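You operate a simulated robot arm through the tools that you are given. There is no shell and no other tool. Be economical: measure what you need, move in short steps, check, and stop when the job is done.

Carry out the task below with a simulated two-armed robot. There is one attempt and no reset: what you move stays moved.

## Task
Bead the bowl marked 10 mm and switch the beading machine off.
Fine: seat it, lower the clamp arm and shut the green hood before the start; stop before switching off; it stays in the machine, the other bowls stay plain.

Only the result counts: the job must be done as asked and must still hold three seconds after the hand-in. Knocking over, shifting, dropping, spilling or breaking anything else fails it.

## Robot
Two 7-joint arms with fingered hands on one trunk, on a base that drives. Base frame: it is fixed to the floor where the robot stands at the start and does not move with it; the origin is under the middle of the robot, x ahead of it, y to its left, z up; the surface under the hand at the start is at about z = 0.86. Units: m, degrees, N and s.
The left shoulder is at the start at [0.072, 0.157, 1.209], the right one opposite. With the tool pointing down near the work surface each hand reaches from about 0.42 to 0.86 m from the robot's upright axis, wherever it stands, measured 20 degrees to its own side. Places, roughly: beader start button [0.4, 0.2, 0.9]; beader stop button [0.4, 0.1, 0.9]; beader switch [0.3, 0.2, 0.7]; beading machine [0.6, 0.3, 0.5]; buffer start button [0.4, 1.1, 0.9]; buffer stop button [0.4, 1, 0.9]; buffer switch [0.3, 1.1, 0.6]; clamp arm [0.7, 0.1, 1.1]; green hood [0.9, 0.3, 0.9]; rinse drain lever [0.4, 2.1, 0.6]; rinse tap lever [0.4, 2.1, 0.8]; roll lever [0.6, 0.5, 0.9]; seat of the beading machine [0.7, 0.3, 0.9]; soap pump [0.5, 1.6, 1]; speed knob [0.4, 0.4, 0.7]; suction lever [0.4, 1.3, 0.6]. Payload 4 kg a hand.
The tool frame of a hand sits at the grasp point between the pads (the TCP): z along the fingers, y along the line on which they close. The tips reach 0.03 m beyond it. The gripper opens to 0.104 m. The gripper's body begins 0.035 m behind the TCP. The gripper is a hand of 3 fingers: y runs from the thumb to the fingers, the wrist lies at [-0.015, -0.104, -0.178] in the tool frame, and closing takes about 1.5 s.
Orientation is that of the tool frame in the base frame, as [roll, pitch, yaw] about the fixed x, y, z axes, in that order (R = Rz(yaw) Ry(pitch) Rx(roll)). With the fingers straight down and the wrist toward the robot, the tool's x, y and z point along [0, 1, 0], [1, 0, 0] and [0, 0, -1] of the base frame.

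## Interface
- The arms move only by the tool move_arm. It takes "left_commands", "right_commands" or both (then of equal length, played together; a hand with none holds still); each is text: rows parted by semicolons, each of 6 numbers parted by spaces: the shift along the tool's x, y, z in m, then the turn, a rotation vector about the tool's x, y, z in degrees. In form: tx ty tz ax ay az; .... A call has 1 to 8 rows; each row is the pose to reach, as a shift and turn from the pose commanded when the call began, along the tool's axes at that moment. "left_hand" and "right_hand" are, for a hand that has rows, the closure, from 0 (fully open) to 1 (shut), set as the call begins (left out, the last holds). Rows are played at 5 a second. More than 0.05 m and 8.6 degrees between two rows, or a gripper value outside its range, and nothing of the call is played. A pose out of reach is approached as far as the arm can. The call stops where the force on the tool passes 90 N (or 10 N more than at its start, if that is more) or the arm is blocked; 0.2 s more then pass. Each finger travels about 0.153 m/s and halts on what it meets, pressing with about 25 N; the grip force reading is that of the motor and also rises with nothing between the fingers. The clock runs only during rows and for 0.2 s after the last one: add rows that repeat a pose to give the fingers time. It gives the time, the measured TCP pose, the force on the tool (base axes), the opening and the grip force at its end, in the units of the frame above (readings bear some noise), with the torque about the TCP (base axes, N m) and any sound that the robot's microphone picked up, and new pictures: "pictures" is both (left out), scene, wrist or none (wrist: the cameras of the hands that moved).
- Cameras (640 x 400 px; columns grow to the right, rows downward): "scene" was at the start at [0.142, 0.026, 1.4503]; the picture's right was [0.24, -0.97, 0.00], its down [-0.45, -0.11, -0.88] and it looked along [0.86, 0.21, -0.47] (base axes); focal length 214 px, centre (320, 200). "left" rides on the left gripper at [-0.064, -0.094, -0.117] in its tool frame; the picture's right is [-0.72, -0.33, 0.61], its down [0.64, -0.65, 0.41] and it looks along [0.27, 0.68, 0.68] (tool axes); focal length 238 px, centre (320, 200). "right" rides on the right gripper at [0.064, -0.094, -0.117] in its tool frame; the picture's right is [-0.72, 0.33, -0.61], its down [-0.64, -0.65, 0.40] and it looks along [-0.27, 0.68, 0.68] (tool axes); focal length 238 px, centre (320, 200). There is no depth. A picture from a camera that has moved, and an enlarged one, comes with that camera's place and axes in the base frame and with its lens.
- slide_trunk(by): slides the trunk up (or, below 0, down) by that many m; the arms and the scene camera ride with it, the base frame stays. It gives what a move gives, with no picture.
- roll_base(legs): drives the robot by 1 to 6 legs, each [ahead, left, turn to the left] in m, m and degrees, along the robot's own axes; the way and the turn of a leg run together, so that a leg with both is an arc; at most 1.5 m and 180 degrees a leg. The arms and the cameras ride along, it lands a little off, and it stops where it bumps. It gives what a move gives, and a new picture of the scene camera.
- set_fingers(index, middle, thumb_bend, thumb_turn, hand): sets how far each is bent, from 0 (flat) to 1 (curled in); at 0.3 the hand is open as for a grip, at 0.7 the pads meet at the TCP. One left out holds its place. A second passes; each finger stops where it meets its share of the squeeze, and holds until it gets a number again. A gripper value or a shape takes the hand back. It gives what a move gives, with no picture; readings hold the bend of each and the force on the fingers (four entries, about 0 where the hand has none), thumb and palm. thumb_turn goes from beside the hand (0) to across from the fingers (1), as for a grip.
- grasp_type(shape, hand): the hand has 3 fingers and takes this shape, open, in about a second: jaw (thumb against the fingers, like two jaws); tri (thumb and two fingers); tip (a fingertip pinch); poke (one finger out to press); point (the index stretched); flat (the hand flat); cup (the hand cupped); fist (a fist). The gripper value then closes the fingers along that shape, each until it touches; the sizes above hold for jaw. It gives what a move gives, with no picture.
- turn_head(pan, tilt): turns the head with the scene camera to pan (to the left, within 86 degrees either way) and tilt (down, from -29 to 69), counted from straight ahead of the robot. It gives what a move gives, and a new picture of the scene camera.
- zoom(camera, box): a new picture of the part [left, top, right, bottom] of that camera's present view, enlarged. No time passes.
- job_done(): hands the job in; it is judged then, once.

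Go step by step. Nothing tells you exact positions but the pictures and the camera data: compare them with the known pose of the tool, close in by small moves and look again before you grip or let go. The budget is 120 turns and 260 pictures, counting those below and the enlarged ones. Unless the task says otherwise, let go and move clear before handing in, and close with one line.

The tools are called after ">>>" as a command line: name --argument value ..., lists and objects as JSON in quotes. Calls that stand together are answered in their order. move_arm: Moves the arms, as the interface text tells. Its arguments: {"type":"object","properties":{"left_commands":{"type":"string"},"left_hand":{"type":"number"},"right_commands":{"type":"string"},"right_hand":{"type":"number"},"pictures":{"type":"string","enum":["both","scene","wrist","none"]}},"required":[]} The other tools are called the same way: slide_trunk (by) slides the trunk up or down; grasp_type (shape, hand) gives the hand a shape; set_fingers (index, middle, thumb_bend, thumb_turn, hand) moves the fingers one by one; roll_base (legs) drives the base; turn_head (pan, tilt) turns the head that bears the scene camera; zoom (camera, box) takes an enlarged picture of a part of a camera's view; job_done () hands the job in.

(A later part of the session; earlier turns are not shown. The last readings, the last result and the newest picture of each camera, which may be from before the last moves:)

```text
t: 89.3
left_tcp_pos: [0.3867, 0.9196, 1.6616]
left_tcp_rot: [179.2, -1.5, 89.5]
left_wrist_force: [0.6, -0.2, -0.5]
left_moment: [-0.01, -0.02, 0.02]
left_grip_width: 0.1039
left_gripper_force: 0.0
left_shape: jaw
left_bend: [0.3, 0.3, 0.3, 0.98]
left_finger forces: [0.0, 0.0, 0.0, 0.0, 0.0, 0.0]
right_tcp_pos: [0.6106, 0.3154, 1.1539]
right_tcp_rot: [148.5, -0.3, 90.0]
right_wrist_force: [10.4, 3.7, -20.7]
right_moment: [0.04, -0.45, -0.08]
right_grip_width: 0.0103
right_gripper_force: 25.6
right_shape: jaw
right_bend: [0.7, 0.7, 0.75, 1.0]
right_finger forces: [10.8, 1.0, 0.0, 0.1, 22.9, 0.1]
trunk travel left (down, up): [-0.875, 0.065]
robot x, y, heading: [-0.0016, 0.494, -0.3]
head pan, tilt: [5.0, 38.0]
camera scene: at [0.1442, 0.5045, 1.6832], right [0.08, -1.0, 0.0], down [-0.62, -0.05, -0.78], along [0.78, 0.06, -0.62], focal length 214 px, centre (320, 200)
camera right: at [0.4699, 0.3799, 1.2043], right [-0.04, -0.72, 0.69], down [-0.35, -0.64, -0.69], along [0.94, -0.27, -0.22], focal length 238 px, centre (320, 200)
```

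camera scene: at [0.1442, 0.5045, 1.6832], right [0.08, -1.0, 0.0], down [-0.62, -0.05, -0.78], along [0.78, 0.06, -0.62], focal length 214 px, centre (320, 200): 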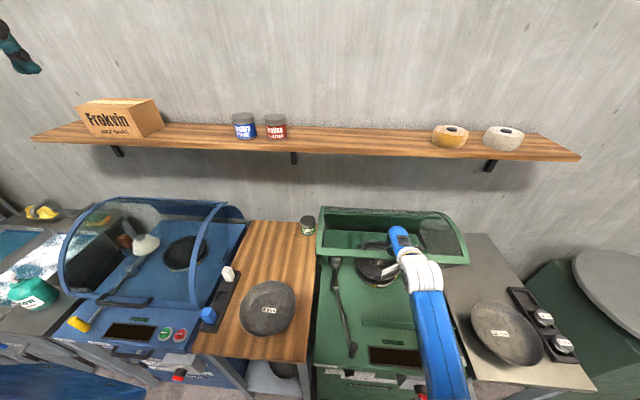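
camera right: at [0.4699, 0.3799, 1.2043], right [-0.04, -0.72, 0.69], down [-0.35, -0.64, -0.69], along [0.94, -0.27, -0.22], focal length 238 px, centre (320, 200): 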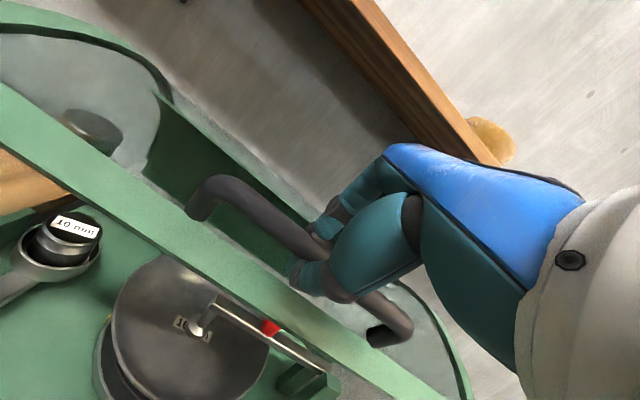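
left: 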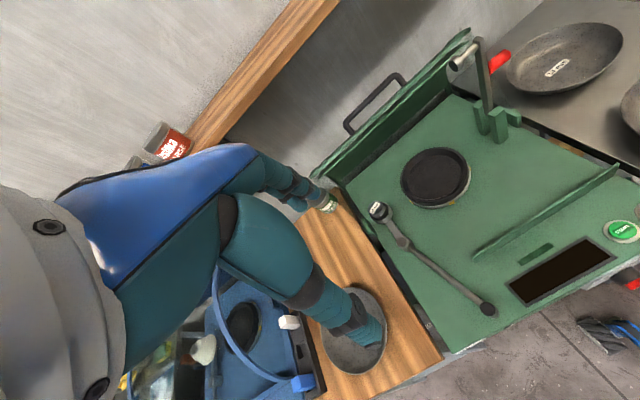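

Smooth and well centred. I continue forward and down along the arc.

>>> move_arm --right_commands "0 -0.0335 0.003 0 0 0; 0 -0.0731 0.0045 0 0 0; 0 -0.1128 0.0118 0 0 0; 0 -0.1512 0.0247 0 0 0; 0 -0.1512 0.0247 0 0 0" --pictures "both"

```text
t: 90.5
left_tcp_pos: [0.3804, 0.9181, 1.6634]
left_tcp_rot: [179.1, -1.3, 89.5]
left_wrist_force: [0.1, -0.3, 0.4]
left_moment: [0.0, 0.02, 0.02]
left_grip_width: 0.1039
left_gripper_force: 0.0
left_shape: jaw
left_bend: [0.3, 0.3, 0.3, 0.98]
left_finger forces: [0.0, 0.0, 0.0, 0.1, 0.1, 0.1]
right_tcp_pos: [0.4888, 0.3172, 1.058]
right_tcp_rot: [148.1, -0.3, 89.7]
right_wrist_force: [5.3, -0.9, -4.3]
right_moment: [0.01, -0.13, -0.02]
right_grip_width: 0.0099
right_gripper_force: 25.3
right_shape: jaw
right_bend: [0.7, 0.7, 0.76, 1.0]
right_finger forces: [6.4, 0.0, 0.1, 0.0, 16.5, 0.1]
trunk travel left (down, up): [-0.875, 0.065]
robot x, y, heading: [-0.0055, 0.491, -0.1]
head pan, tilt: [5.0, 38.0]
camera scene: at [0.1361, 0.5027, 1.6841], right [0.08, -1.0, 0.0], down [-0.62, -0.05, -0.79], along [0.78, 0.06, -0.62], focal length 214 px, centre (320, 200)
camera right: at [0.3494, 0.3814, 1.1068], right [-0.05, -0.72, 0.69], down [-0.34, -0.64, -0.69], along [0.94, -0.27, -0.22], focal length 238 px, centre (320, 200)
```

scene: 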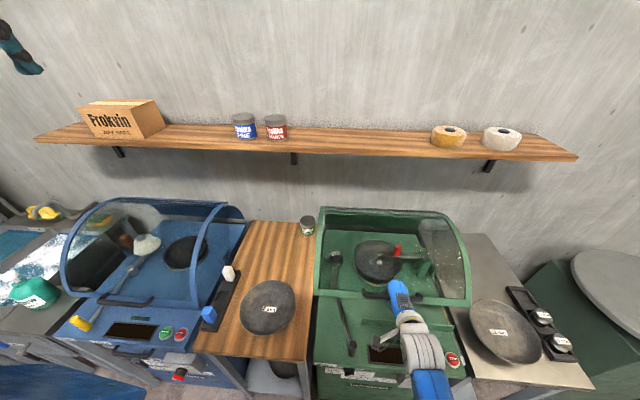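
right: 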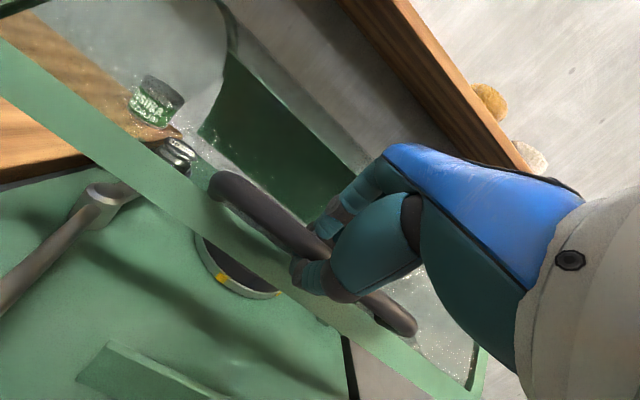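

The hood is past the top and coming down under control. I continue downward carefully.

>>> move_arm --right_commands "0 -0.0183 0.0086 0 0 0; 0 -0.0358 0.0177 0 0 0; 0 -0.053 0.0282 0 0 0; 0 -0.0699 0.0401 0 0 0; 0 -0.0699 0.0401 0 0 0" --pictures "both"

```text
t: 91.7
left_tcp_pos: [0.38, 0.9172, 1.6631]
left_tcp_rot: [179.1, -1.5, 89.5]
left_wrist_force: [-0.1, 0.2, -0.5]
left_moment: [0.01, -0.02, -0.04]
left_grip_width: 0.1038
left_gripper_force: 0.0
left_shape: jaw
left_bend: [0.3, 0.3, 0.3, 0.98]
left_finger forces: [0.0, 0.1, 0.1, 0.1, 0.1, 0.1]
right_tcp_pos: [0.4518, 0.3173, 0.9865]
right_tcp_rot: [148.1, -0.2, 89.9]
right_wrist_force: [8.3, 0.7, -5.5]
right_moment: [0.07, -0.22, -0.09]
right_grip_width: 0.0101
right_gripper_force: 24.8
right_shape: jaw
right_bend: [0.7, 0.7, 0.76, 1.0]
right_finger forces: [7.1, 0.0, 0.0, 0.0, 17.0, 0.0]
trunk travel left (down, up): [-0.875, 0.065]
robot x, y, heading: [-0.009, 0.4912, -0.6]
head pan, tilt: [5.0, 38.0]
camera scene: at [0.1356, 0.5042, 1.6841], right [0.08, -1.0, 0.0], down [-0.62, -0.05, -0.79], along [0.78, 0.06, -0.62], focal length 214 px, centre (320, 200)
camera right: at [0.3113, 0.3811, 1.0361], right [-0.05, -0.72, 0.69], down [-0.34, -0.64, -0.69], along [0.94, -0.27, -0.22], focal length 238 px, centre (320, 200)
```

scene: 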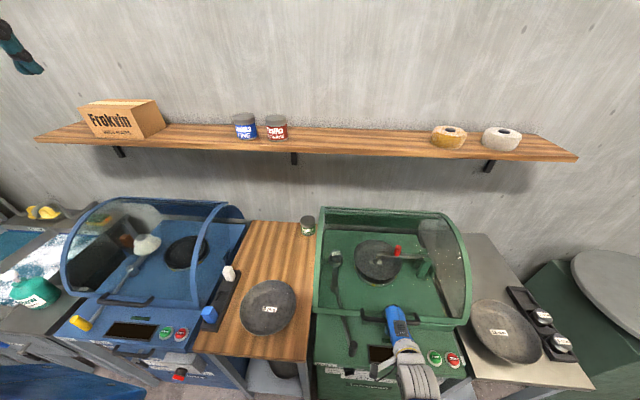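
right: 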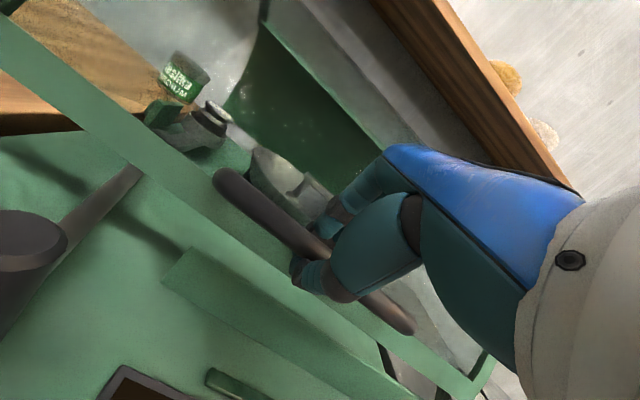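

Almost closed. A few more centimetres in small steps.

>>> move_arm --right_commands "0 -0.0076 0.0065 0 0 0; 0 -0.0152 0.0129 0 0 0; 0 -0.0223 0.0197 0 0 0; 0 -0.0223 0.0197 0 0 0" --pictures "wrist"

>>> zoom --camera "scene" --box '[290, 190, 500, 390]'

```text
t: 92.7
left_tcp_pos: [0.3779, 0.9183, 1.6644]
left_tcp_rot: [179.0, -1.5, 89.5]
left_wrist_force: [0.9, 0.7, -0.2]
left_moment: [0.01, 0.01, 0.01]
left_grip_width: 0.1037
left_gripper_force: 0.1
left_shape: jaw
left_bend: [0.3, 0.3, 0.3, 0.98]
left_finger forces: [0.0, 0.0, 0.0, 0.1, 0.1, 0.0]
right_tcp_pos: [0.4425, 0.3167, 0.9599]
right_tcp_rot: [147.8, -0.2, 89.8]
right_wrist_force: [10.5, -2.2, 9.7]
right_moment: [0.06, -0.06, -0.06]
right_grip_width: 0.009
right_gripper_force: 24.5
right_shape: jaw
right_bend: [0.7, 0.7, 0.78, 1.0]
right_finger forces: [12.0, 0.1, 0.0, 0.0, 0.0, 0.0]
trunk travel left (down, up): [-0.875, 0.065]
robot x, y, heading: [-0.0076, 0.4968, -0.1]
head pan, tilt: [5.0, 38.0]
camera right: at [0.3021, 0.3816, 1.0091], right [-0.05, -0.72, 0.69], down [-0.34, -0.64, -0.69], along [0.94, -0.27, -0.21], focal length 238 px, centre (320, 200)
```

right: 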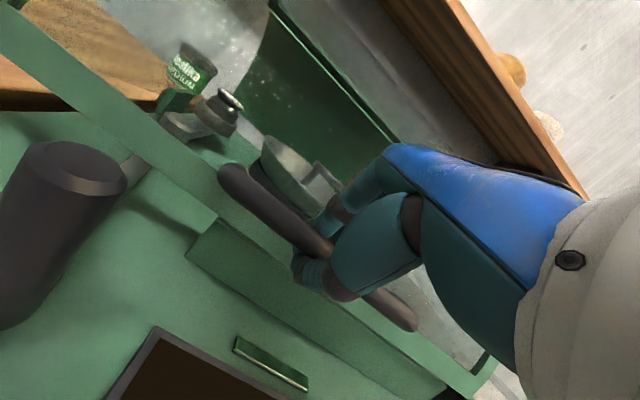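

```text
2.00 times, centred on (395, 290) of scene
camera zoom: at [0.1334, 0.5038, 1.6846], right [0.08, -1.0, 0.0], down [-0.62, -0.05, -0.79], along [0.78, 0.06, -0.62], focal length 429 px, centre (170, 20)
```

zoom: 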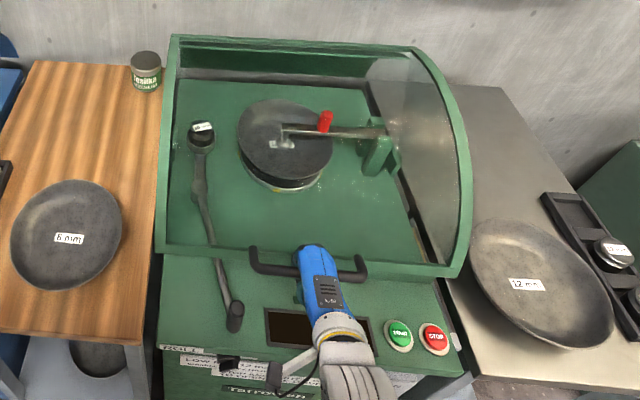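

Some upward force now, probably the stop. I press a little further to make sure it is shut.

>>> move_arm --right_commands "0 -0.004 0.004 0 0 0; 0 -0.008 0.008 0 0 0; 0 -0.012 0.012 0 0 0; 0 -0.012 0.012 0 0 0" --pictures "wrist"

>>> zoom --camera "scene" --box '[330, 280, 460, 380]'

```text
t: 93.7
left_tcp_pos: [0.3789, 0.9194, 1.6648]
left_tcp_rot: [179.0, -1.4, 89.6]
left_wrist_force: [0.4, -0.2, 0.0]
left_moment: [0.02, -0.01, 0.01]
left_grip_width: 0.104
left_gripper_force: 0.1
left_shape: jaw
left_bend: [0.3, 0.3, 0.3, 0.98]
left_finger forces: [0.0, 0.1, 0.1, 0.0, 0.0, 0.0]
right_tcp_pos: [0.4423, 0.3189, 0.9454]
right_tcp_rot: [147.2, -0.3, 90.0]
right_wrist_force: [21.6, -1.3, 23.1]
right_moment: [0.18, 0.21, -0.18]
right_grip_width: 0.0093
right_gripper_force: 25.3
right_shape: jaw
right_bend: [0.7, 0.7, 0.79, 1.0]
right_finger forces: [26.0, 0.0, 0.0, 0.0, 0.0, 0.0]
trunk travel left (down, up): [-0.875, 0.065]
robot x, y, heading: [-0.0108, 0.4961, -0.2]
head pan, tilt: [5.0, 38.0]
camera right: at [0.3008, 0.3828, 0.9936], right [-0.06, -0.72, 0.69], down [-0.33, -0.64, -0.7], along [0.94, -0.27, -0.2], focal length 238 px, centre (320, 200)
```

right: 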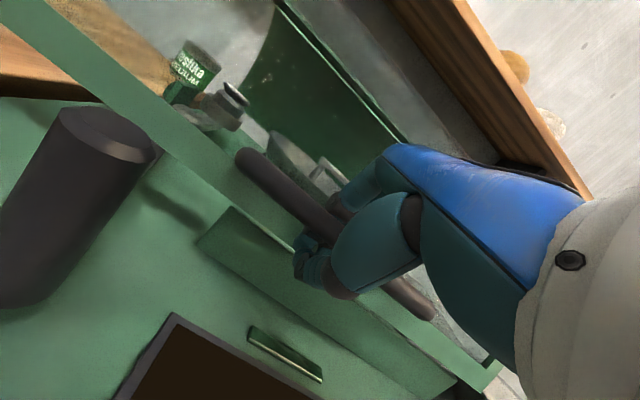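

```text
4.00 times, centred on (395, 330) of scene
camera zoom: at [0.1345, 0.5058, 1.6844], right [0.08, -1.0, 0.0], down [-0.62, -0.05, -0.79], along [0.78, 0.06, -0.62], focal length 858 px, centre (20, -320)
```

zoom: 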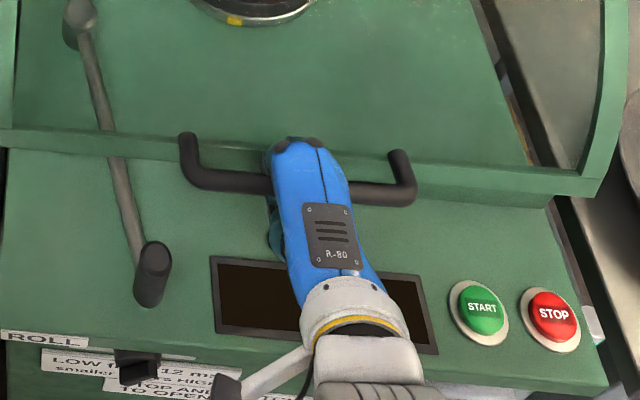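

The hood rests firmly on its stop. I open the hand and check that the hood stays down.

>>> set_fingers --hand "right" --index 0.25 --middle 0.25 --thumb_bend 0.4

>>> move_arm --right_commands "0 0 -0.015 0 0 0; 0 0 -0.03 0 0 0; 0 0 -0.05 0 0 0; 0 0 -0.05 0 0 0" --pictures "wrist"

>>> zoom --camera "scene" --box '[290, 190, 500, 390]'

```text
t: 94.7
left_tcp_pos: [0.3652, 0.9195, 1.6668]
left_tcp_rot: [178.5, -1.5, 89.5]
left_wrist_force: [0.2, 0.3, -0.7]
left_moment: [-0.01, -0.02, 0.0]
left_grip_width: 0.104
left_gripper_force: 0.1
left_shape: jaw
left_bend: [0.3, 0.3, 0.3, 0.98]
left_finger forces: [0.1, 0.0, 0.0, 0.1, 0.0, 0.0]
right_tcp_pos: [0.4299, 0.3171, 0.9425]
right_tcp_rot: [147.7, -0.2, 89.9]
right_wrist_force: [-31.1, 0.8, 3.4]
right_moment: [0.0, -0.01, -0.11]
right_grip_width: 0.0601
right_gripper_force: 23.9
right_shape: fingers
right_bend: [0.47, 0.62, 0.4, 1.0]
right_finger forces: [29.8, 17.9, 0.0, 0.0, 0.0, 0.0]
trunk travel left (down, up): [-0.875, 0.065]
robot x, y, heading: [-0.0085, 0.4962, -0.4]
head pan, tilt: [5.0, 38.0]
```

```text
t: 95.7
left_tcp_pos: [0.3699, 0.9197, 1.6672]
left_tcp_rot: [178.7, -1.3, 89.6]
left_wrist_force: [0.0, 0.2, -0.5]
left_moment: [-0.01, -0.03, -0.03]
left_grip_width: 0.1039
left_gripper_force: 0.0
left_shape: jaw
left_bend: [0.3, 0.3, 0.3, 0.98]
left_finger forces: [0.0, 0.0, 0.0, 0.1, 0.0, 0.0]
right_tcp_pos: [0.4057, 0.3198, 0.9875]
right_tcp_rot: [147.6, -0.2, 90.0]
right_wrist_force: [0.4, -0.6, -0.5]
right_moment: [0.01, -0.02, -0.01]
right_grip_width: 0.0974
right_gripper_force: 0.1
right_shape: fingers
right_bend: [0.25, 0.25, 0.4, 1.0]
right_finger forces: [0.0, 0.1, 0.0, 0.1, 0.0, 0.0]
trunk travel left (down, up): [-0.875, 0.065]
robot x, y, heading: [-0.0082, 0.4929, -0.3]
head pan, tilt: [5.0, 38.0]
camera right: at [0.2646, 0.3835, 1.0364], right [-0.05, -0.72, 0.69], down [-0.34, -0.64, -0.69], along [0.94, -0.27, -0.21], focal length 238 px, centre (320, 200)
```

right: 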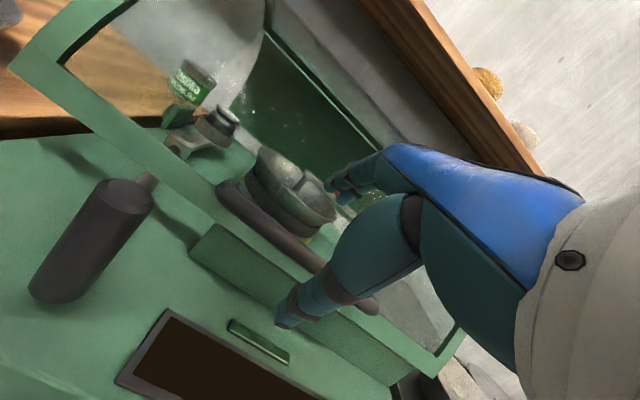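

```text
2.00 times, centred on (395, 290) of scene
camera zoom: at [0.124, 0.5059, 1.6852], right [0.08, -1.0, 0.0], down [-0.61, -0.05, -0.79], along [0.79, 0.06, -0.61], focal length 429 px, centre (170, 20)
```

zoom: 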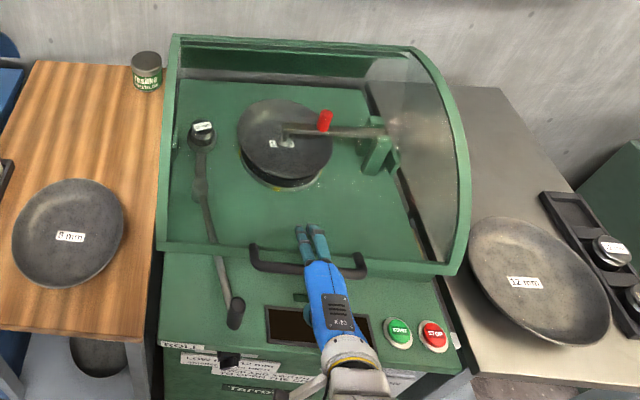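

The hood stays shut by itself and the hand is free. Next is the power switch: I lift clear, back away and lower the trunk to see it from the front.

>>> move_arm --right_commands "0 0.01 -0.035 0 0 0; 0 0.02 -0.07 0 0 0; 0 0.04 -0.11 0 0 0; 0 0.06 -0.15 0 0 0" --pictures "none"

>>> roll_base --legs '[[-0.45, 0, 0], [0, -0.2, 0]]'

>>> slide_trunk --by -0.5

>>> turn_head --pan -5 --tilt 20

```text
t: 96.7
left_tcp_pos: [0.3782, 0.9182, 1.6637]
left_tcp_rot: [179.0, -1.4, 89.5]
left_wrist_force: [-0.1, 0.5, 0.4]
left_moment: [-0.01, 0.02, 0.0]
left_grip_width: 0.1038
left_gripper_force: 0.1
left_shape: jaw
left_bend: [0.3, 0.3, 0.3, 0.98]
left_finger forces: [0.0, 0.0, 0.0, 0.0, 0.1, 0.1]
right_tcp_pos: [0.3816, 0.3182, 1.1439]
right_tcp_rot: [148.1, -0.2, 90.0]
right_wrist_force: [0.2, 0.6, 0.7]
right_moment: [0.01, 0.01, -0.02]
right_grip_width: 0.0975
right_gripper_force: 0.1
right_shape: fingers
right_bend: [0.25, 0.25, 0.4, 1.0]
right_finger forces: [0.0, 0.0, 0.1, 0.0, 0.1, 0.0]
trunk travel left (down, up): [-0.875, 0.065]
robot x, y, heading: [-0.0046, 0.493, -0.2]
head pan, tilt: [5.0, 38.0]
```

```text
t: 100.6
left_tcp_pos: [-0.0824, 0.7379, 1.6601]
left_tcp_rot: [178.9, -0.9, 90.1]
left_wrist_force: [0.1, 0.2, -0.2]
left_moment: [-0.01, 0.0, -0.03]
left_grip_width: 0.1041
left_gripper_force: 0.1
left_shape: jaw
left_bend: [0.3, 0.3, 0.3, 0.98]
left_finger forces: [0.1, 0.0, 0.0, 0.1, 0.0, 0.0]
right_tcp_pos: [-0.0732, 0.1314, 1.1456]
right_tcp_rot: [148.0, 0.3, 90.3]
right_wrist_force: [-0.3, 0.4, 1.1]
right_moment: [-0.05, 0.03, -0.02]
right_grip_width: 0.0974
right_gripper_force: 0.1
right_shape: fingers
right_bend: [0.25, 0.25, 0.4, 1.0]
right_finger forces: [0.1, 0.0, 0.1, 0.1, 0.0, 0.0]
trunk travel left (down, up): [-0.875, 0.065]
robot x, y, heading: [-0.4614, 0.2903, 0.1]
head pan, tilt: [5.0, 38.0]
camera scene: at [-0.3253, 0.3267, 1.6843], right [0.09, -1.0, 0.01], down [-0.61, -0.07, -0.79], along [0.78, 0.06, -0.62], focal length 214 px, centre (320, 200)
```

scene: 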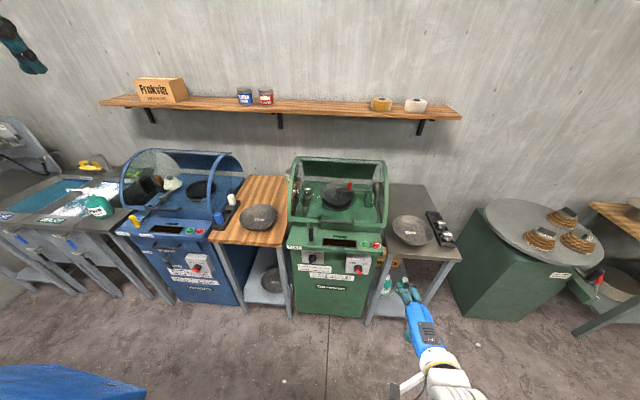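

```text
refused: -0.5 is not a number from -0.4 to 0.4
```

```text
t: 101.4
left_tcp_pos: [-0.0818, 0.7332, 1.6621]
left_tcp_rot: [179.0, -0.9, 90.0]
left_wrist_force: [0.3, 0.7, -0.6]
left_moment: [-0.04, -0.01, -0.02]
left_grip_width: 0.1041
left_gripper_force: 0.2
left_shape: jaw
left_bend: [0.3, 0.3, 0.3, 0.98]
left_finger forces: [0.0, 0.1, 0.0, 0.0, 0.1, 0.1]
right_tcp_pos: [-0.0732, 0.1292, 1.1449]
right_tcp_rot: [148.0, 0.0, 90.2]
right_wrist_force: [0.3, 0.8, 0.3]
right_moment: [-0.01, -0.02, -0.04]
right_grip_width: 0.0973
right_gripper_force: 0.0
right_shape: fingers
right_bend: [0.25, 0.25, 0.4, 1.0]
right_finger forces: [0.0, 0.1, 0.1, 0.0, 0.1, 0.0]
trunk travel left (down, up): [-0.875, 0.065]
robot x, y, heading: [-0.463, 0.2989, 0.1]
head pan, tilt: [-5.0, 20.0]
camera scene: at [-0.3176, 0.3062, 1.7129], right [-0.08, -1.0, 0.01], down [-0.34, 0.02, -0.94], along [0.94, -0.08, -0.34], focal length 214 px, centre (320, 200)
```

scene: 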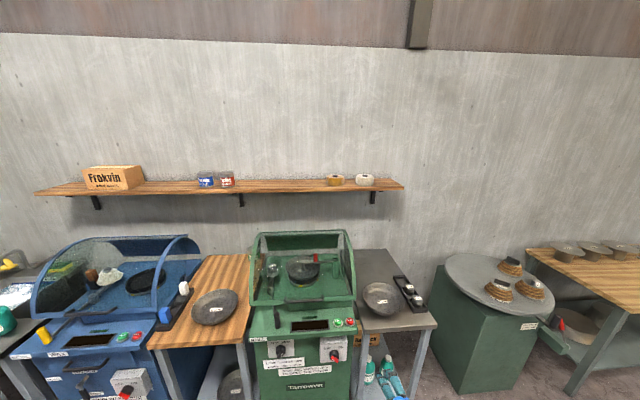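

The hood is visibly shut. I lower the trunk by 0.4 and look at the switch from the front.

>>> slide_trunk --by -0.4

>>> turn_head --pan -10 --tilt 40

>>> zoom --camera "scene" --box '[250, 100, 400, 200]'

```text
t: 105.3
left_tcp_pos: [-0.0824, 0.7172, 1.2646]
left_tcp_rot: [178.9, -1.6, 90.0]
left_wrist_force: [-0.7, 0.0, 0.8]
left_moment: [0.0, 0.0, 0.02]
left_grip_width: 0.1039
left_gripper_force: 0.1
left_shape: jaw
left_bend: [0.3, 0.3, 0.3, 0.98]
left_finger forces: [0.0, 0.0, 0.0, 0.0, 0.1, 0.1]
right_tcp_pos: [-0.0723, 0.1165, 0.7425]
right_tcp_rot: [148.0, -0.5, 90.2]
right_wrist_force: [-0.1, -0.2, 0.5]
right_moment: [0.03, -0.01, 0.02]
right_grip_width: 0.0973
right_gripper_force: 0.1
right_shape: fingers
right_bend: [0.25, 0.25, 0.4, 1.0]
right_finger forces: [0.0, 0.0, 0.0, 0.0, 0.0, 0.0]
trunk travel left (down, up): [-0.475, 0.465]
robot x, y, heading: [-0.4646, 0.2949, 0.3]
head pan, tilt: [-5.0, 20.0]
```

```text
t: 106.1
left_tcp_pos: [-0.0831, 0.7164, 1.2645]
left_tcp_rot: [178.9, -1.6, 90.1]
left_wrist_force: [0.6, -0.5, -0.1]
left_moment: [0.01, -0.01, 0.02]
left_grip_width: 0.1038
left_gripper_force: 0.0
left_shape: jaw
left_bend: [0.3, 0.3, 0.3, 0.98]
left_finger forces: [0.1, 0.0, 0.0, 0.0, 0.0, 0.1]
right_tcp_pos: [-0.0723, 0.1184, 0.7425]
right_tcp_rot: [148.0, -0.5, 90.3]
right_wrist_force: [-0.4, -0.1, 0.4]
right_moment: [-0.01, 0.0, 0.0]
right_grip_width: 0.0973
right_gripper_force: 0.0
right_shape: fingers
right_bend: [0.25, 0.25, 0.4, 1.0]
right_finger forces: [0.1, 0.1, 0.0, 0.1, 0.0, 0.1]
trunk travel left (down, up): [-0.475, 0.465]
robot x, y, heading: [-0.4614, 0.2939, 0.2]
head pan, tilt: [-10.0, 40.0]
camera scene: at [-0.3267, 0.2837, 1.2816], right [-0.17, -0.99, 0.0], down [-0.63, 0.11, -0.77], along [0.75, -0.13, -0.64], focal length 214 px, centre (320, 200)
```

scene: 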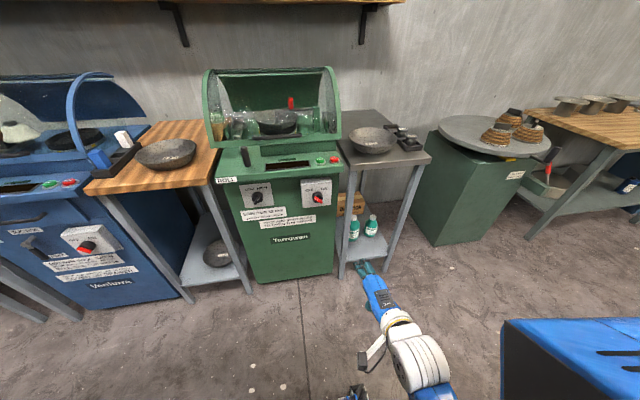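

```text
4.00 times, centred on (325, 150) of scene
camera zoom: at [-0.3267, 0.2837, 1.2816], right [-0.17, -0.99, 0.0], down [-0.63, 0.11, -0.77], along [0.75, -0.13, -0.64], focal length 858 px, centre (300, 400)
```

zoom: 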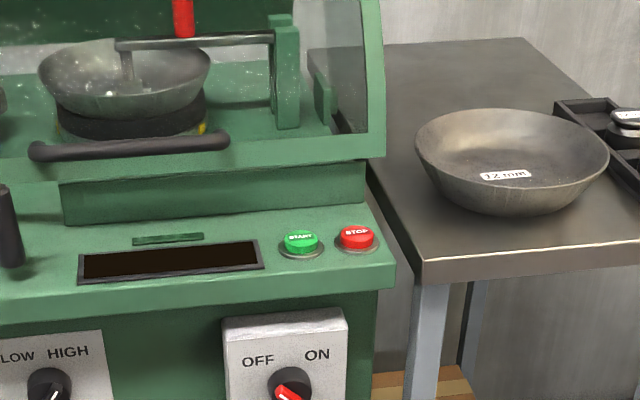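

Hood, bowl and clamp look right. Now a close view of the switch and the knob.

>>> zoom --camera "scene" --box '[290, 170, 346, 214]'

>>> zoom --camera "right" --box '[0, 0, 640, 400]'

```text
9.09 times, centred on (318, 192) of scene
camera zoom: at [-0.3267, 0.2837, 1.2816], right [-0.17, -0.99, 0.0], down [-0.63, 0.11, -0.77], along [0.75, -0.13, -0.64], focal length 1950 px, centre (338, 273)
```

zoom: 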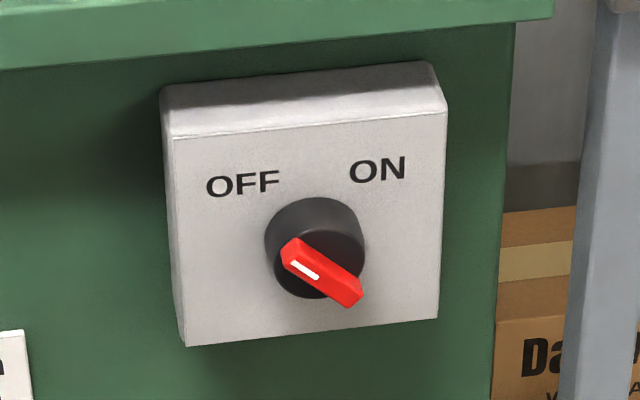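

```text
1.00 times, centred on (320, 200) of right (not enlarged: the box is as wide or as high as the picture)
camera zoom: at [-0.2141, 0.181, 0.7931], right [-0.04, -0.73, 0.69], down [-0.34, -0.64, -0.69], along [0.94, -0.26, -0.22], focal length 238 px, centre (320, 200)
```

zoom: 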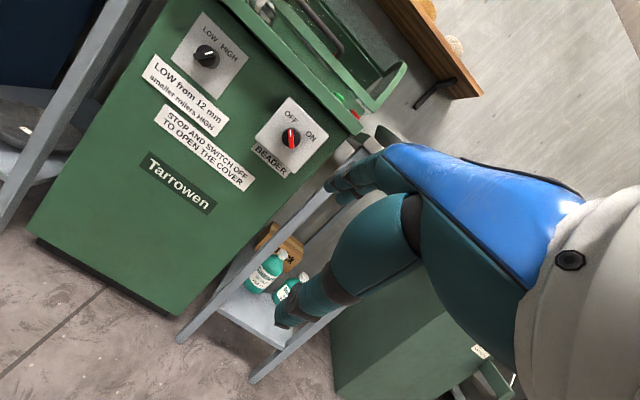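

Switch handle triangulated at about (0.323, 0.177, 0.729). I shape the right hand for poking and pitch it to point forward.

>>> grasp_type --shape "poke" --hand "right"

>>> move_arm --right_commands "0 0 0 -7 0 0; 0 0 0 -14 0 0; 0 0 0 -21 0 0; 0 0 0 -28 0 0; 0 0 0 -35 0 0; 0 0 0 -40 0 0" --pictures "both"

```text
t: 107.0
left_tcp_pos: [-0.0824, 0.7162, 1.2651]
left_tcp_rot: [178.9, -1.5, 90.1]
left_wrist_force: [0.3, 0.0, 0.2]
left_moment: [-0.02, 0.02, 0.01]
left_grip_width: 0.1041
left_gripper_force: 0.1
left_shape: jaw
left_bend: [0.3, 0.3, 0.3, 0.98]
left_finger forces: [0.0, 0.0, 0.0, 0.1, 0.1, 0.1]
right_tcp_pos: [-0.0728, 0.1171, 0.743]
right_tcp_rot: [147.9, -0.5, 90.2]
right_wrist_force: [-0.2, 0.3, -0.3]
right_moment: [-0.01, -0.02, 0.0]
right_grip_width: 0.0
right_gripper_force: 0.1
right_shape: poke
right_bend: [0.7, 0.7, 1.0, 1.0]
right_finger forces: [0.1, 0.0, 0.1, 0.0, 0.0, 0.1]
trunk travel left (down, up): [-0.475, 0.465]
robot x, y, heading: [-0.4586, 0.2961, 0.0]
head pan, tilt: [-10.0, 40.0]
```

```text
t: 108.4
left_tcp_pos: [-0.0818, 0.7172, 1.2663]
left_tcp_rot: [179.0, -1.6, 90.1]
left_wrist_force: [-0.4, 0.2, -0.3]
left_moment: [0.0, 0.02, 0.01]
left_grip_width: 0.1041
left_gripper_force: 0.1
left_shape: jaw
left_bend: [0.3, 0.3, 0.3, 0.98]
left_finger forces: [0.0, 0.0, 0.0, 0.1, 0.1, 0.0]
right_tcp_pos: [-0.0735, 0.1179, 0.742]
right_tcp_rot: [107.9, -0.5, 90.3]
right_wrist_force: [0.0, 1.1, 0.6]
right_moment: [0.0, 0.02, 0.05]
right_grip_width: 0.0
right_gripper_force: 0.0
right_shape: poke
right_bend: [0.7, 0.7, 1.0, 1.0]
right_finger forces: [0.0, 0.0, 0.1, 0.0, 0.0, 0.0]
trunk travel left (down, up): [-0.475, 0.465]
robot x, y, heading: [-0.4631, 0.2898, 0.1]
head pan, tilt: [-10.0, 40.0]
camera scene: at [-0.3266, 0.2836, 1.2816], right [-0.17, -0.99, 0.0], down [-0.63, 0.11, -0.77], along [0.75, -0.13, -0.64], focal length 214 px, centre (320, 200)
camera right: at [-0.2121, 0.1819, 0.6901], right [-0.48, -0.73, 0.49], down [0.19, -0.63, -0.75], along [0.86, -0.27, 0.44], focal length 238 px, centre (320, 200)
```

scene: 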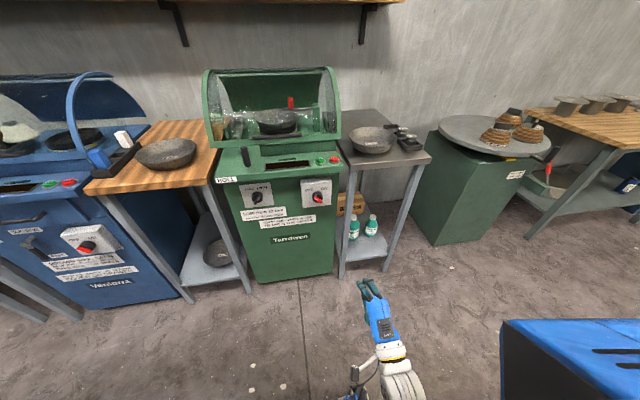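
right: 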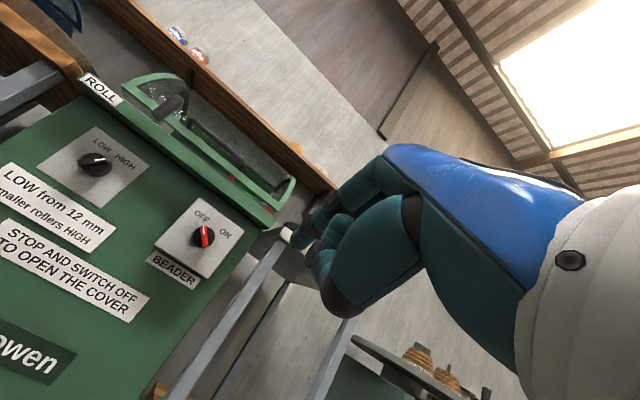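

The fingertips stand together. I bring them just in front and to the left of the switch handle.

>>> move_arm --right_commands "0.0136 0.0144 0.0394 0 0 0; 0.0272 0.0288 0.0788 0 0 0; 0.0409 0.0431 0.118 0 0 0; 0.0545 0.0575 0.1575 0 0 0; 0.068 0.072 0.197 0 0 0; 0.0818 0.0863 0.236 0 0 0; 0.0954 0.1006 0.2756 0 0 0; 0.109 0.115 0.315 0 0 0" --pictures "both"

>>> zoom --camera "scene" --box '[270, 150, 370, 240]'

>>> zoom --camera "right" --box '[140, 120, 420, 360]'

```text
t: 110.4
left_tcp_pos: [-0.0836, 0.7173, 1.2665]
left_tcp_rot: [178.8, -1.5, 90.0]
left_wrist_force: [0.0, 0.6, -0.1]
left_moment: [0.0, -0.01, 0.04]
left_grip_width: 0.1036
left_gripper_force: 0.1
left_shape: jaw
left_bend: [0.3, 0.3, 0.3, 0.98]
left_finger forces: [0.1, 0.0, 0.0, 0.0, 0.0, 0.0]
right_tcp_pos: [0.2656, 0.1932, 0.7486]
right_tcp_rot: [107.6, 3.0, 89.0]
right_wrist_force: [0.4, -0.1, -0.2]
right_moment: [0.02, -0.01, -0.01]
right_grip_width: 0.0
right_gripper_force: 0.0
right_shape: poke
right_bend: [0.7, 0.7, 1.0, 1.0]
right_finger forces: [0.1, 0.0, 0.0, 0.0, 0.0, 0.1]
trunk travel left (down, up): [-0.475, 0.465]
robot x, y, heading: [-0.4616, 0.2949, 0.0]
head pan, tilt: [-10.0, 40.0]
stopped in row 8 (right hand): the arm was blocked; the commanded pose is now the measured one
camera scene: at [-0.3261, 0.2851, 1.2816], right [-0.17, -0.99, 0.0], down [-0.63, 0.11, -0.77], along [0.75, -0.13, -0.64], focal length 214 px, centre (320, 200)
camera right: at [0.1282, 0.2573, 0.6913], right [-0.5, -0.68, 0.53], down [0.17, -0.68, -0.71], along [0.85, -0.26, 0.46], focal length 238 px, centre (320, 200)
```

scene: 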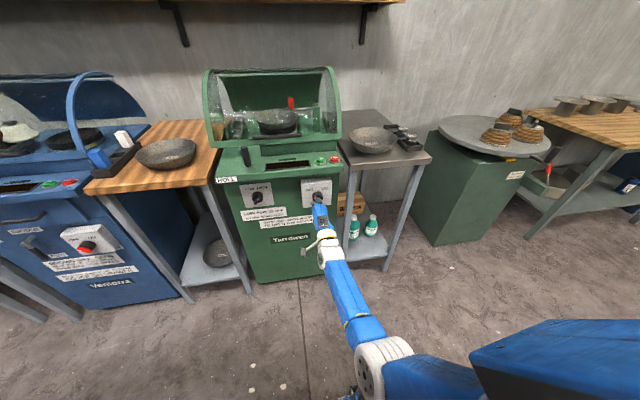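
right: 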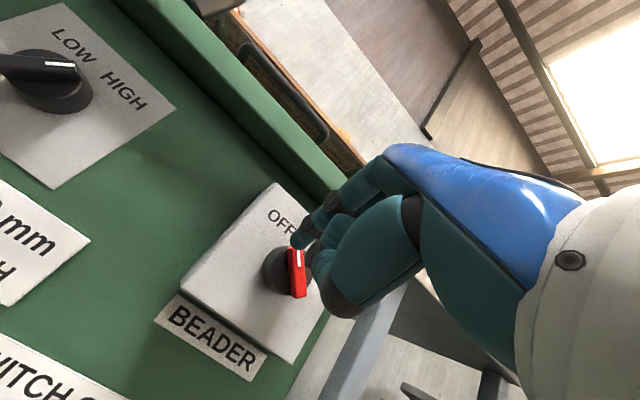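

```text
4.44 times, centred on (320, 195) of scene
camera zoom: at [-0.3261, 0.2851, 1.2816], right [-0.17, -0.99, 0.0], down [-0.63, 0.11, -0.77], along [0.75, -0.13, -0.64], focal length 953 px, centre (320, 222)
```

zoom: 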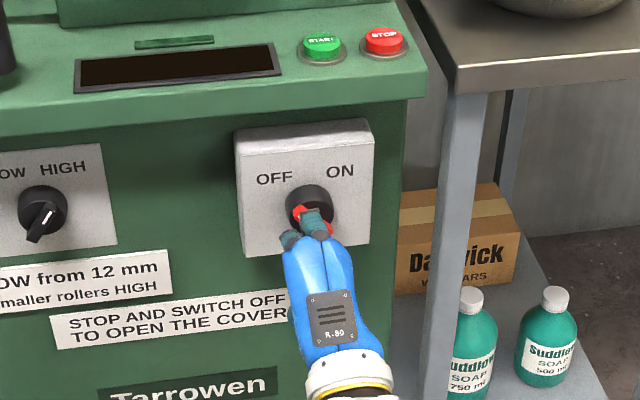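

```text
1.67 times, centred on (280, 240) of right
camera zoom: at [0.1282, 0.2573, 0.6913], right [-0.5, -0.68, 0.53], down [0.17, -0.68, -0.71], along [0.85, -0.26, 0.46], focal length 397 px, centre (387, 133)
```

zoom: 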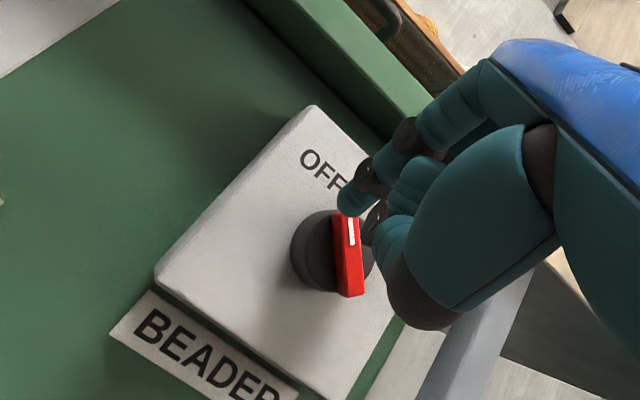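

The right arm can't come further left from this base position. I back the hand off a little and drive the base 0.15 m left.

>>> move_arm --right_commands "0 0 -0.03 0 0 0; 0 0 -0.06 0 0 0; 0 0 -0.08 0 0 0" --pictures "none"

>>> roll_base --legs '[[0, 0.16, 0]]'

>>> zoom --camera "right" --box '[0, 0, 640, 400]'

```text
t: 111.2
left_tcp_pos: [-0.0831, 0.7177, 1.2668]
left_tcp_rot: [178.9, -1.6, 90.0]
left_wrist_force: [-0.6, 0.6, -0.9]
left_moment: [0.0, 0.02, -0.03]
left_grip_width: 0.1039
left_gripper_force: 0.0
left_shape: jaw
left_bend: [0.3, 0.3, 0.3, 0.98]
left_finger forces: [0.0, 0.0, 0.0, 0.1, 0.0, 0.1]
right_tcp_pos: [0.1911, 0.1751, 0.7705]
right_tcp_rot: [107.1, 6.2, 88.3]
right_wrist_force: [0.7, -0.2, 0.1]
right_moment: [0.0, 0.02, 0.03]
right_grip_width: 0.0
right_gripper_force: 0.0
right_shape: poke
right_bend: [0.7, 0.7, 1.0, 1.0]
right_finger forces: [0.0, 0.0, 0.1, 0.0, 0.0, 0.0]
trunk travel left (down, up): [-0.475, 0.465]
robot x, y, heading: [-0.4613, 0.2942, -0.0]
head pan, tilt: [-10.0, 40.0]
```

```text
t: 112.6
left_tcp_pos: [-0.0824, 0.8688, 1.2671]
left_tcp_rot: [179.0, -1.9, 90.1]
left_wrist_force: [0.0, -0.2, 0.3]
left_moment: [-0.01, 0.03, 0.01]
left_grip_width: 0.1038
left_gripper_force: 0.0
left_shape: jaw
left_bend: [0.3, 0.3, 0.3, 0.98]
left_finger forces: [0.0, 0.0, 0.0, 0.1, 0.1, 0.0]
right_tcp_pos: [0.1889, 0.3296, 0.7654]
right_tcp_rot: [107.6, 6.0, 88.4]
right_wrist_force: [-0.1, -0.1, 0.1]
right_moment: [0.0, -0.01, 0.0]
right_grip_width: 0.0
right_gripper_force: 0.0
right_shape: poke
right_bend: [0.7, 0.7, 1.0, 1.0]
right_finger forces: [0.0, 0.0, 0.1, 0.1, 0.1, 0.0]
trunk travel left (down, up): [-0.475, 0.465]
robot x, y, heading: [-0.4626, 0.4528, 0.0]
head pan, tilt: [-10.0, 40.0]
camera scene: at [-0.3258, 0.435, 1.2813], right [-0.17, -0.98, 0.0], down [-0.63, 0.11, -0.76], along [0.75, -0.13, -0.64], focal length 214 px, centre (320, 200)
```

scene: 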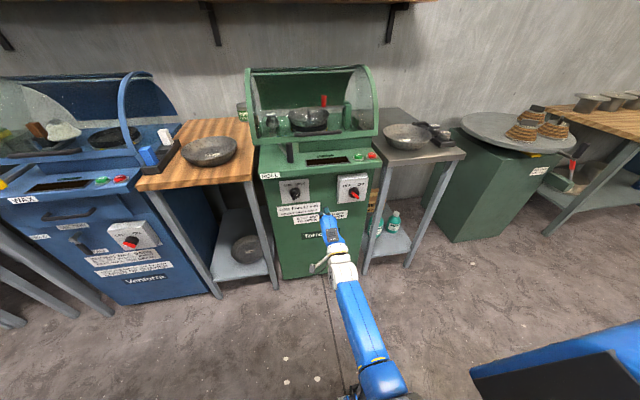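

```text
1.00 times, centred on (320, 200) of right (not enlarged: the box is as wide or as high as the picture)
camera zoom: at [0.052, 0.3912, 0.7044], right [-0.51, -0.65, 0.57], down [0.17, -0.72, -0.67], along [0.85, -0.24, 0.47], focal length 238 px, centre (320, 200)
```

zoom: 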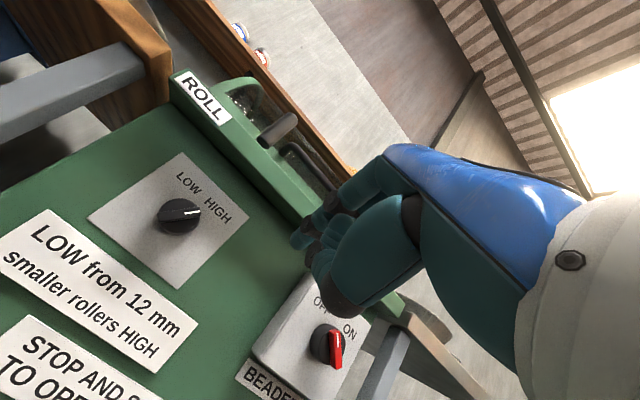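

Now there is room. I place the fingertips again at the left of the handle's upper end.

>>> move_arm --right_commands "-0.0315 0.001 0.0262 0 1.1 1.7; -0.063 0.002 0.0523 0 2.2 3.5; -0.0943 0.003 0.0785 0 3.3 5.2; -0.0943 0.003 0.0785 0 3.3 5.2" --pictures "wrist"

>>> zoom --camera "scene" --box '[310, 150, 390, 220]'

>>> zoom --camera "right" --box '[200, 150, 420, 350]'

```text
t: 113.6
left_tcp_pos: [-0.0837, 0.8787, 1.2655]
left_tcp_rot: [179.0, -1.4, 90.0]
left_wrist_force: [-0.7, 0.9, 0.1]
left_moment: [-0.02, 0.0, -0.01]
left_grip_width: 0.1041
left_gripper_force: 0.1
left_shape: jaw
left_bend: [0.3, 0.3, 0.3, 0.98]
left_finger forces: [0.0, 0.1, 0.0, 0.0, 0.0, 0.0]
right_tcp_pos: [0.2604, 0.237, 0.7553]
right_tcp_rot: [107.6, 0.4, 89.9]
right_wrist_force: [-0.1, -0.2, -0.5]
right_moment: [-0.01, 0.0, -0.01]
right_grip_width: 0.0002
right_gripper_force: 0.1
right_shape: poke
right_bend: [0.7, 0.7, 1.0, 1.0]
right_finger forces: [0.0, 0.0, 0.1, 0.0, 0.0, 0.0]
trunk travel left (down, up): [-0.475, 0.465]
robot x, y, heading: [-0.4595, 0.4549, 0.3]
head pan, tilt: [-10.0, 40.0]
camera right: at [0.1218, 0.3008, 0.7013], right [-0.49, -0.72, 0.5], down [0.19, -0.65, -0.74], along [0.85, -0.27, 0.45], focal length 238 px, centre (320, 200)
```

right: 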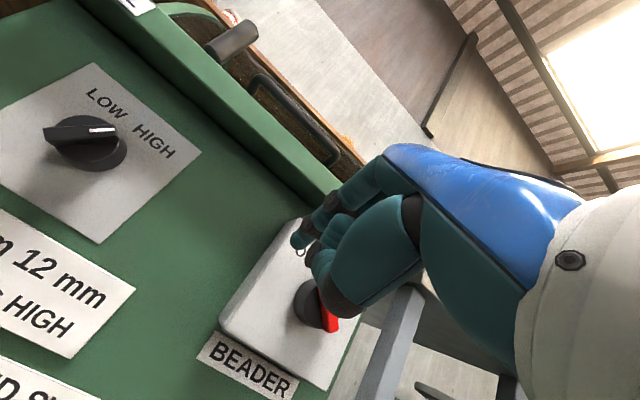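

```text
5.71 times, centred on (350, 185) of scene
camera zoom: at [-0.3258, 0.4455, 1.2815], right [-0.17, -0.98, 0.0], down [-0.63, 0.11, -0.77], along [0.75, -0.14, -0.64], focal length 1226 px, centre (149, 286)
```

zoom: 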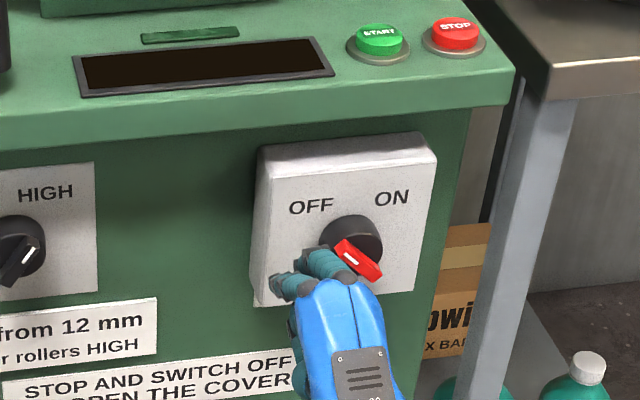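

```text
2.00 times, centred on (310, 250) of right
camera zoom: at [0.1218, 0.3008, 0.7013], right [-0.49, -0.72, 0.5], down [0.19, -0.65, -0.74], along [0.85, -0.27, 0.45], focal length 477 px, centre (340, 100)
```

zoom: 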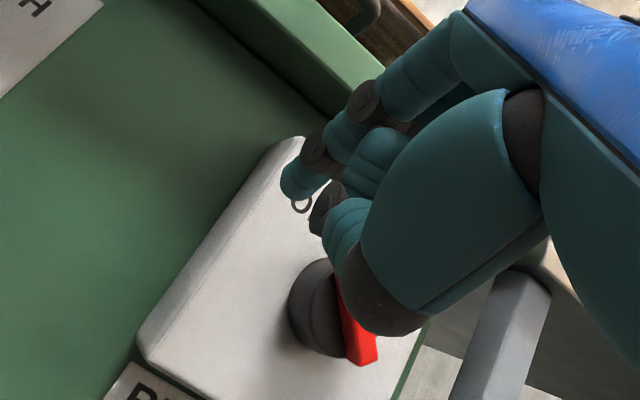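

The poking finger is the right-hand one, about 2 cm left of the handle end. I go 1.8 cm forward and then sweep right.

>>> move_arm --right_commands "0 0.003 0.009 0 0 0; 0 0.0055 0.0171 0 0 0; -0.01 0.0055 0.0171 0 0 0; -0.02 0.0055 0.0171 0 0 0; -0.028 0.0055 0.0171 0 0 0; -0.028 0.0055 0.0171 0 0 0" --pictures "wrist"

>>> zoom --camera "scene" --box '[310, 150, 390, 220]'

>>> zoom --camera "right" --box '[200, 150, 420, 350]'

```text
t: 115.0
left_tcp_pos: [-0.084, 0.8741, 1.2656]
left_tcp_rot: [178.9, -1.6, 90.1]
left_wrist_force: [-0.7, 0.5, 0.1]
left_moment: [-0.01, -0.02, -0.03]
left_grip_width: 0.1037
left_gripper_force: 0.0
left_shape: jaw
left_bend: [0.3, 0.3, 0.3, 0.98]
left_finger forces: [0.0, 0.0, 0.0, 0.1, 0.0, 0.0]
right_tcp_pos: [0.2788, 0.2065, 0.7556]
right_tcp_rot: [107.4, 0.3, 89.9]
right_wrist_force: [0.2, -0.8, -0.1]
right_moment: [0.02, 0.0, 0.04]
right_grip_width: 0.0
right_gripper_force: 0.0
right_shape: poke
right_bend: [0.7, 0.7, 1.0, 1.0]
right_finger forces: [0.1, 0.0, 0.0, 0.1, 0.0, 0.0]
trunk travel left (down, up): [-0.475, 0.465]
robot x, y, heading: [-0.4614, 0.4563, 0.0]
head pan, tilt: [-10.0, 40.0]
camera right: at [0.1403, 0.2703, 0.7012], right [-0.49, -0.72, 0.5], down [0.19, -0.64, -0.74], along [0.85, -0.27, 0.45], focal length 238 px, centre (320, 200)
```

right: 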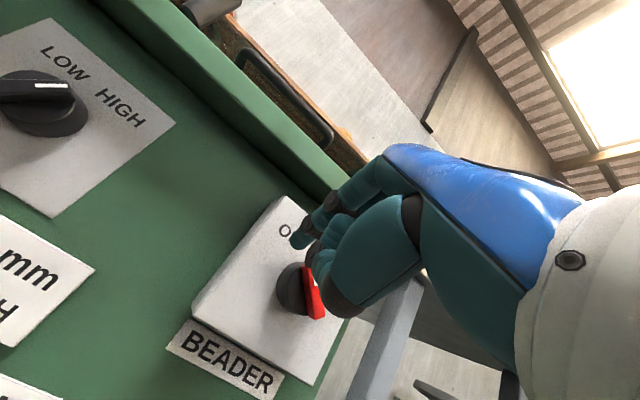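

```text
5.71 times, centred on (350, 185) of scene
camera zoom: at [-0.3254, 0.4409, 1.2814], right [-0.17, -0.98, 0.0], down [-0.63, 0.11, -0.77], along [0.75, -0.13, -0.64], focal length 1226 px, centre (149, 286)
```

zoom: 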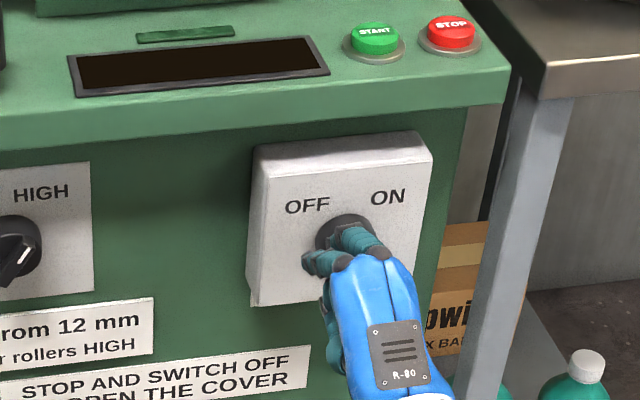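

```text
2.00 times, centred on (310, 250) of right
camera zoom: at [0.1403, 0.2703, 0.7012], right [-0.49, -0.72, 0.5], down [0.19, -0.64, -0.74], along [0.85, -0.27, 0.45], focal length 477 px, centre (340, 100)
```

zoom: 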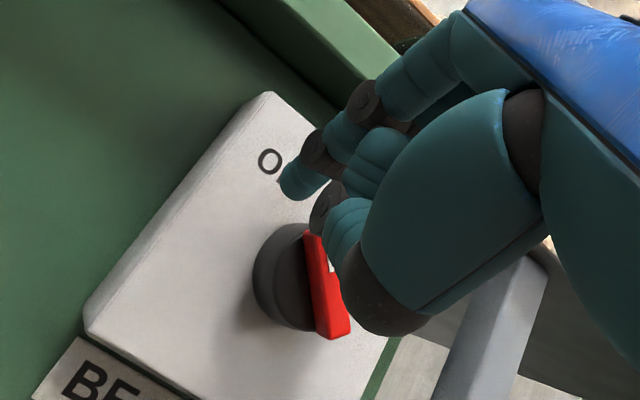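

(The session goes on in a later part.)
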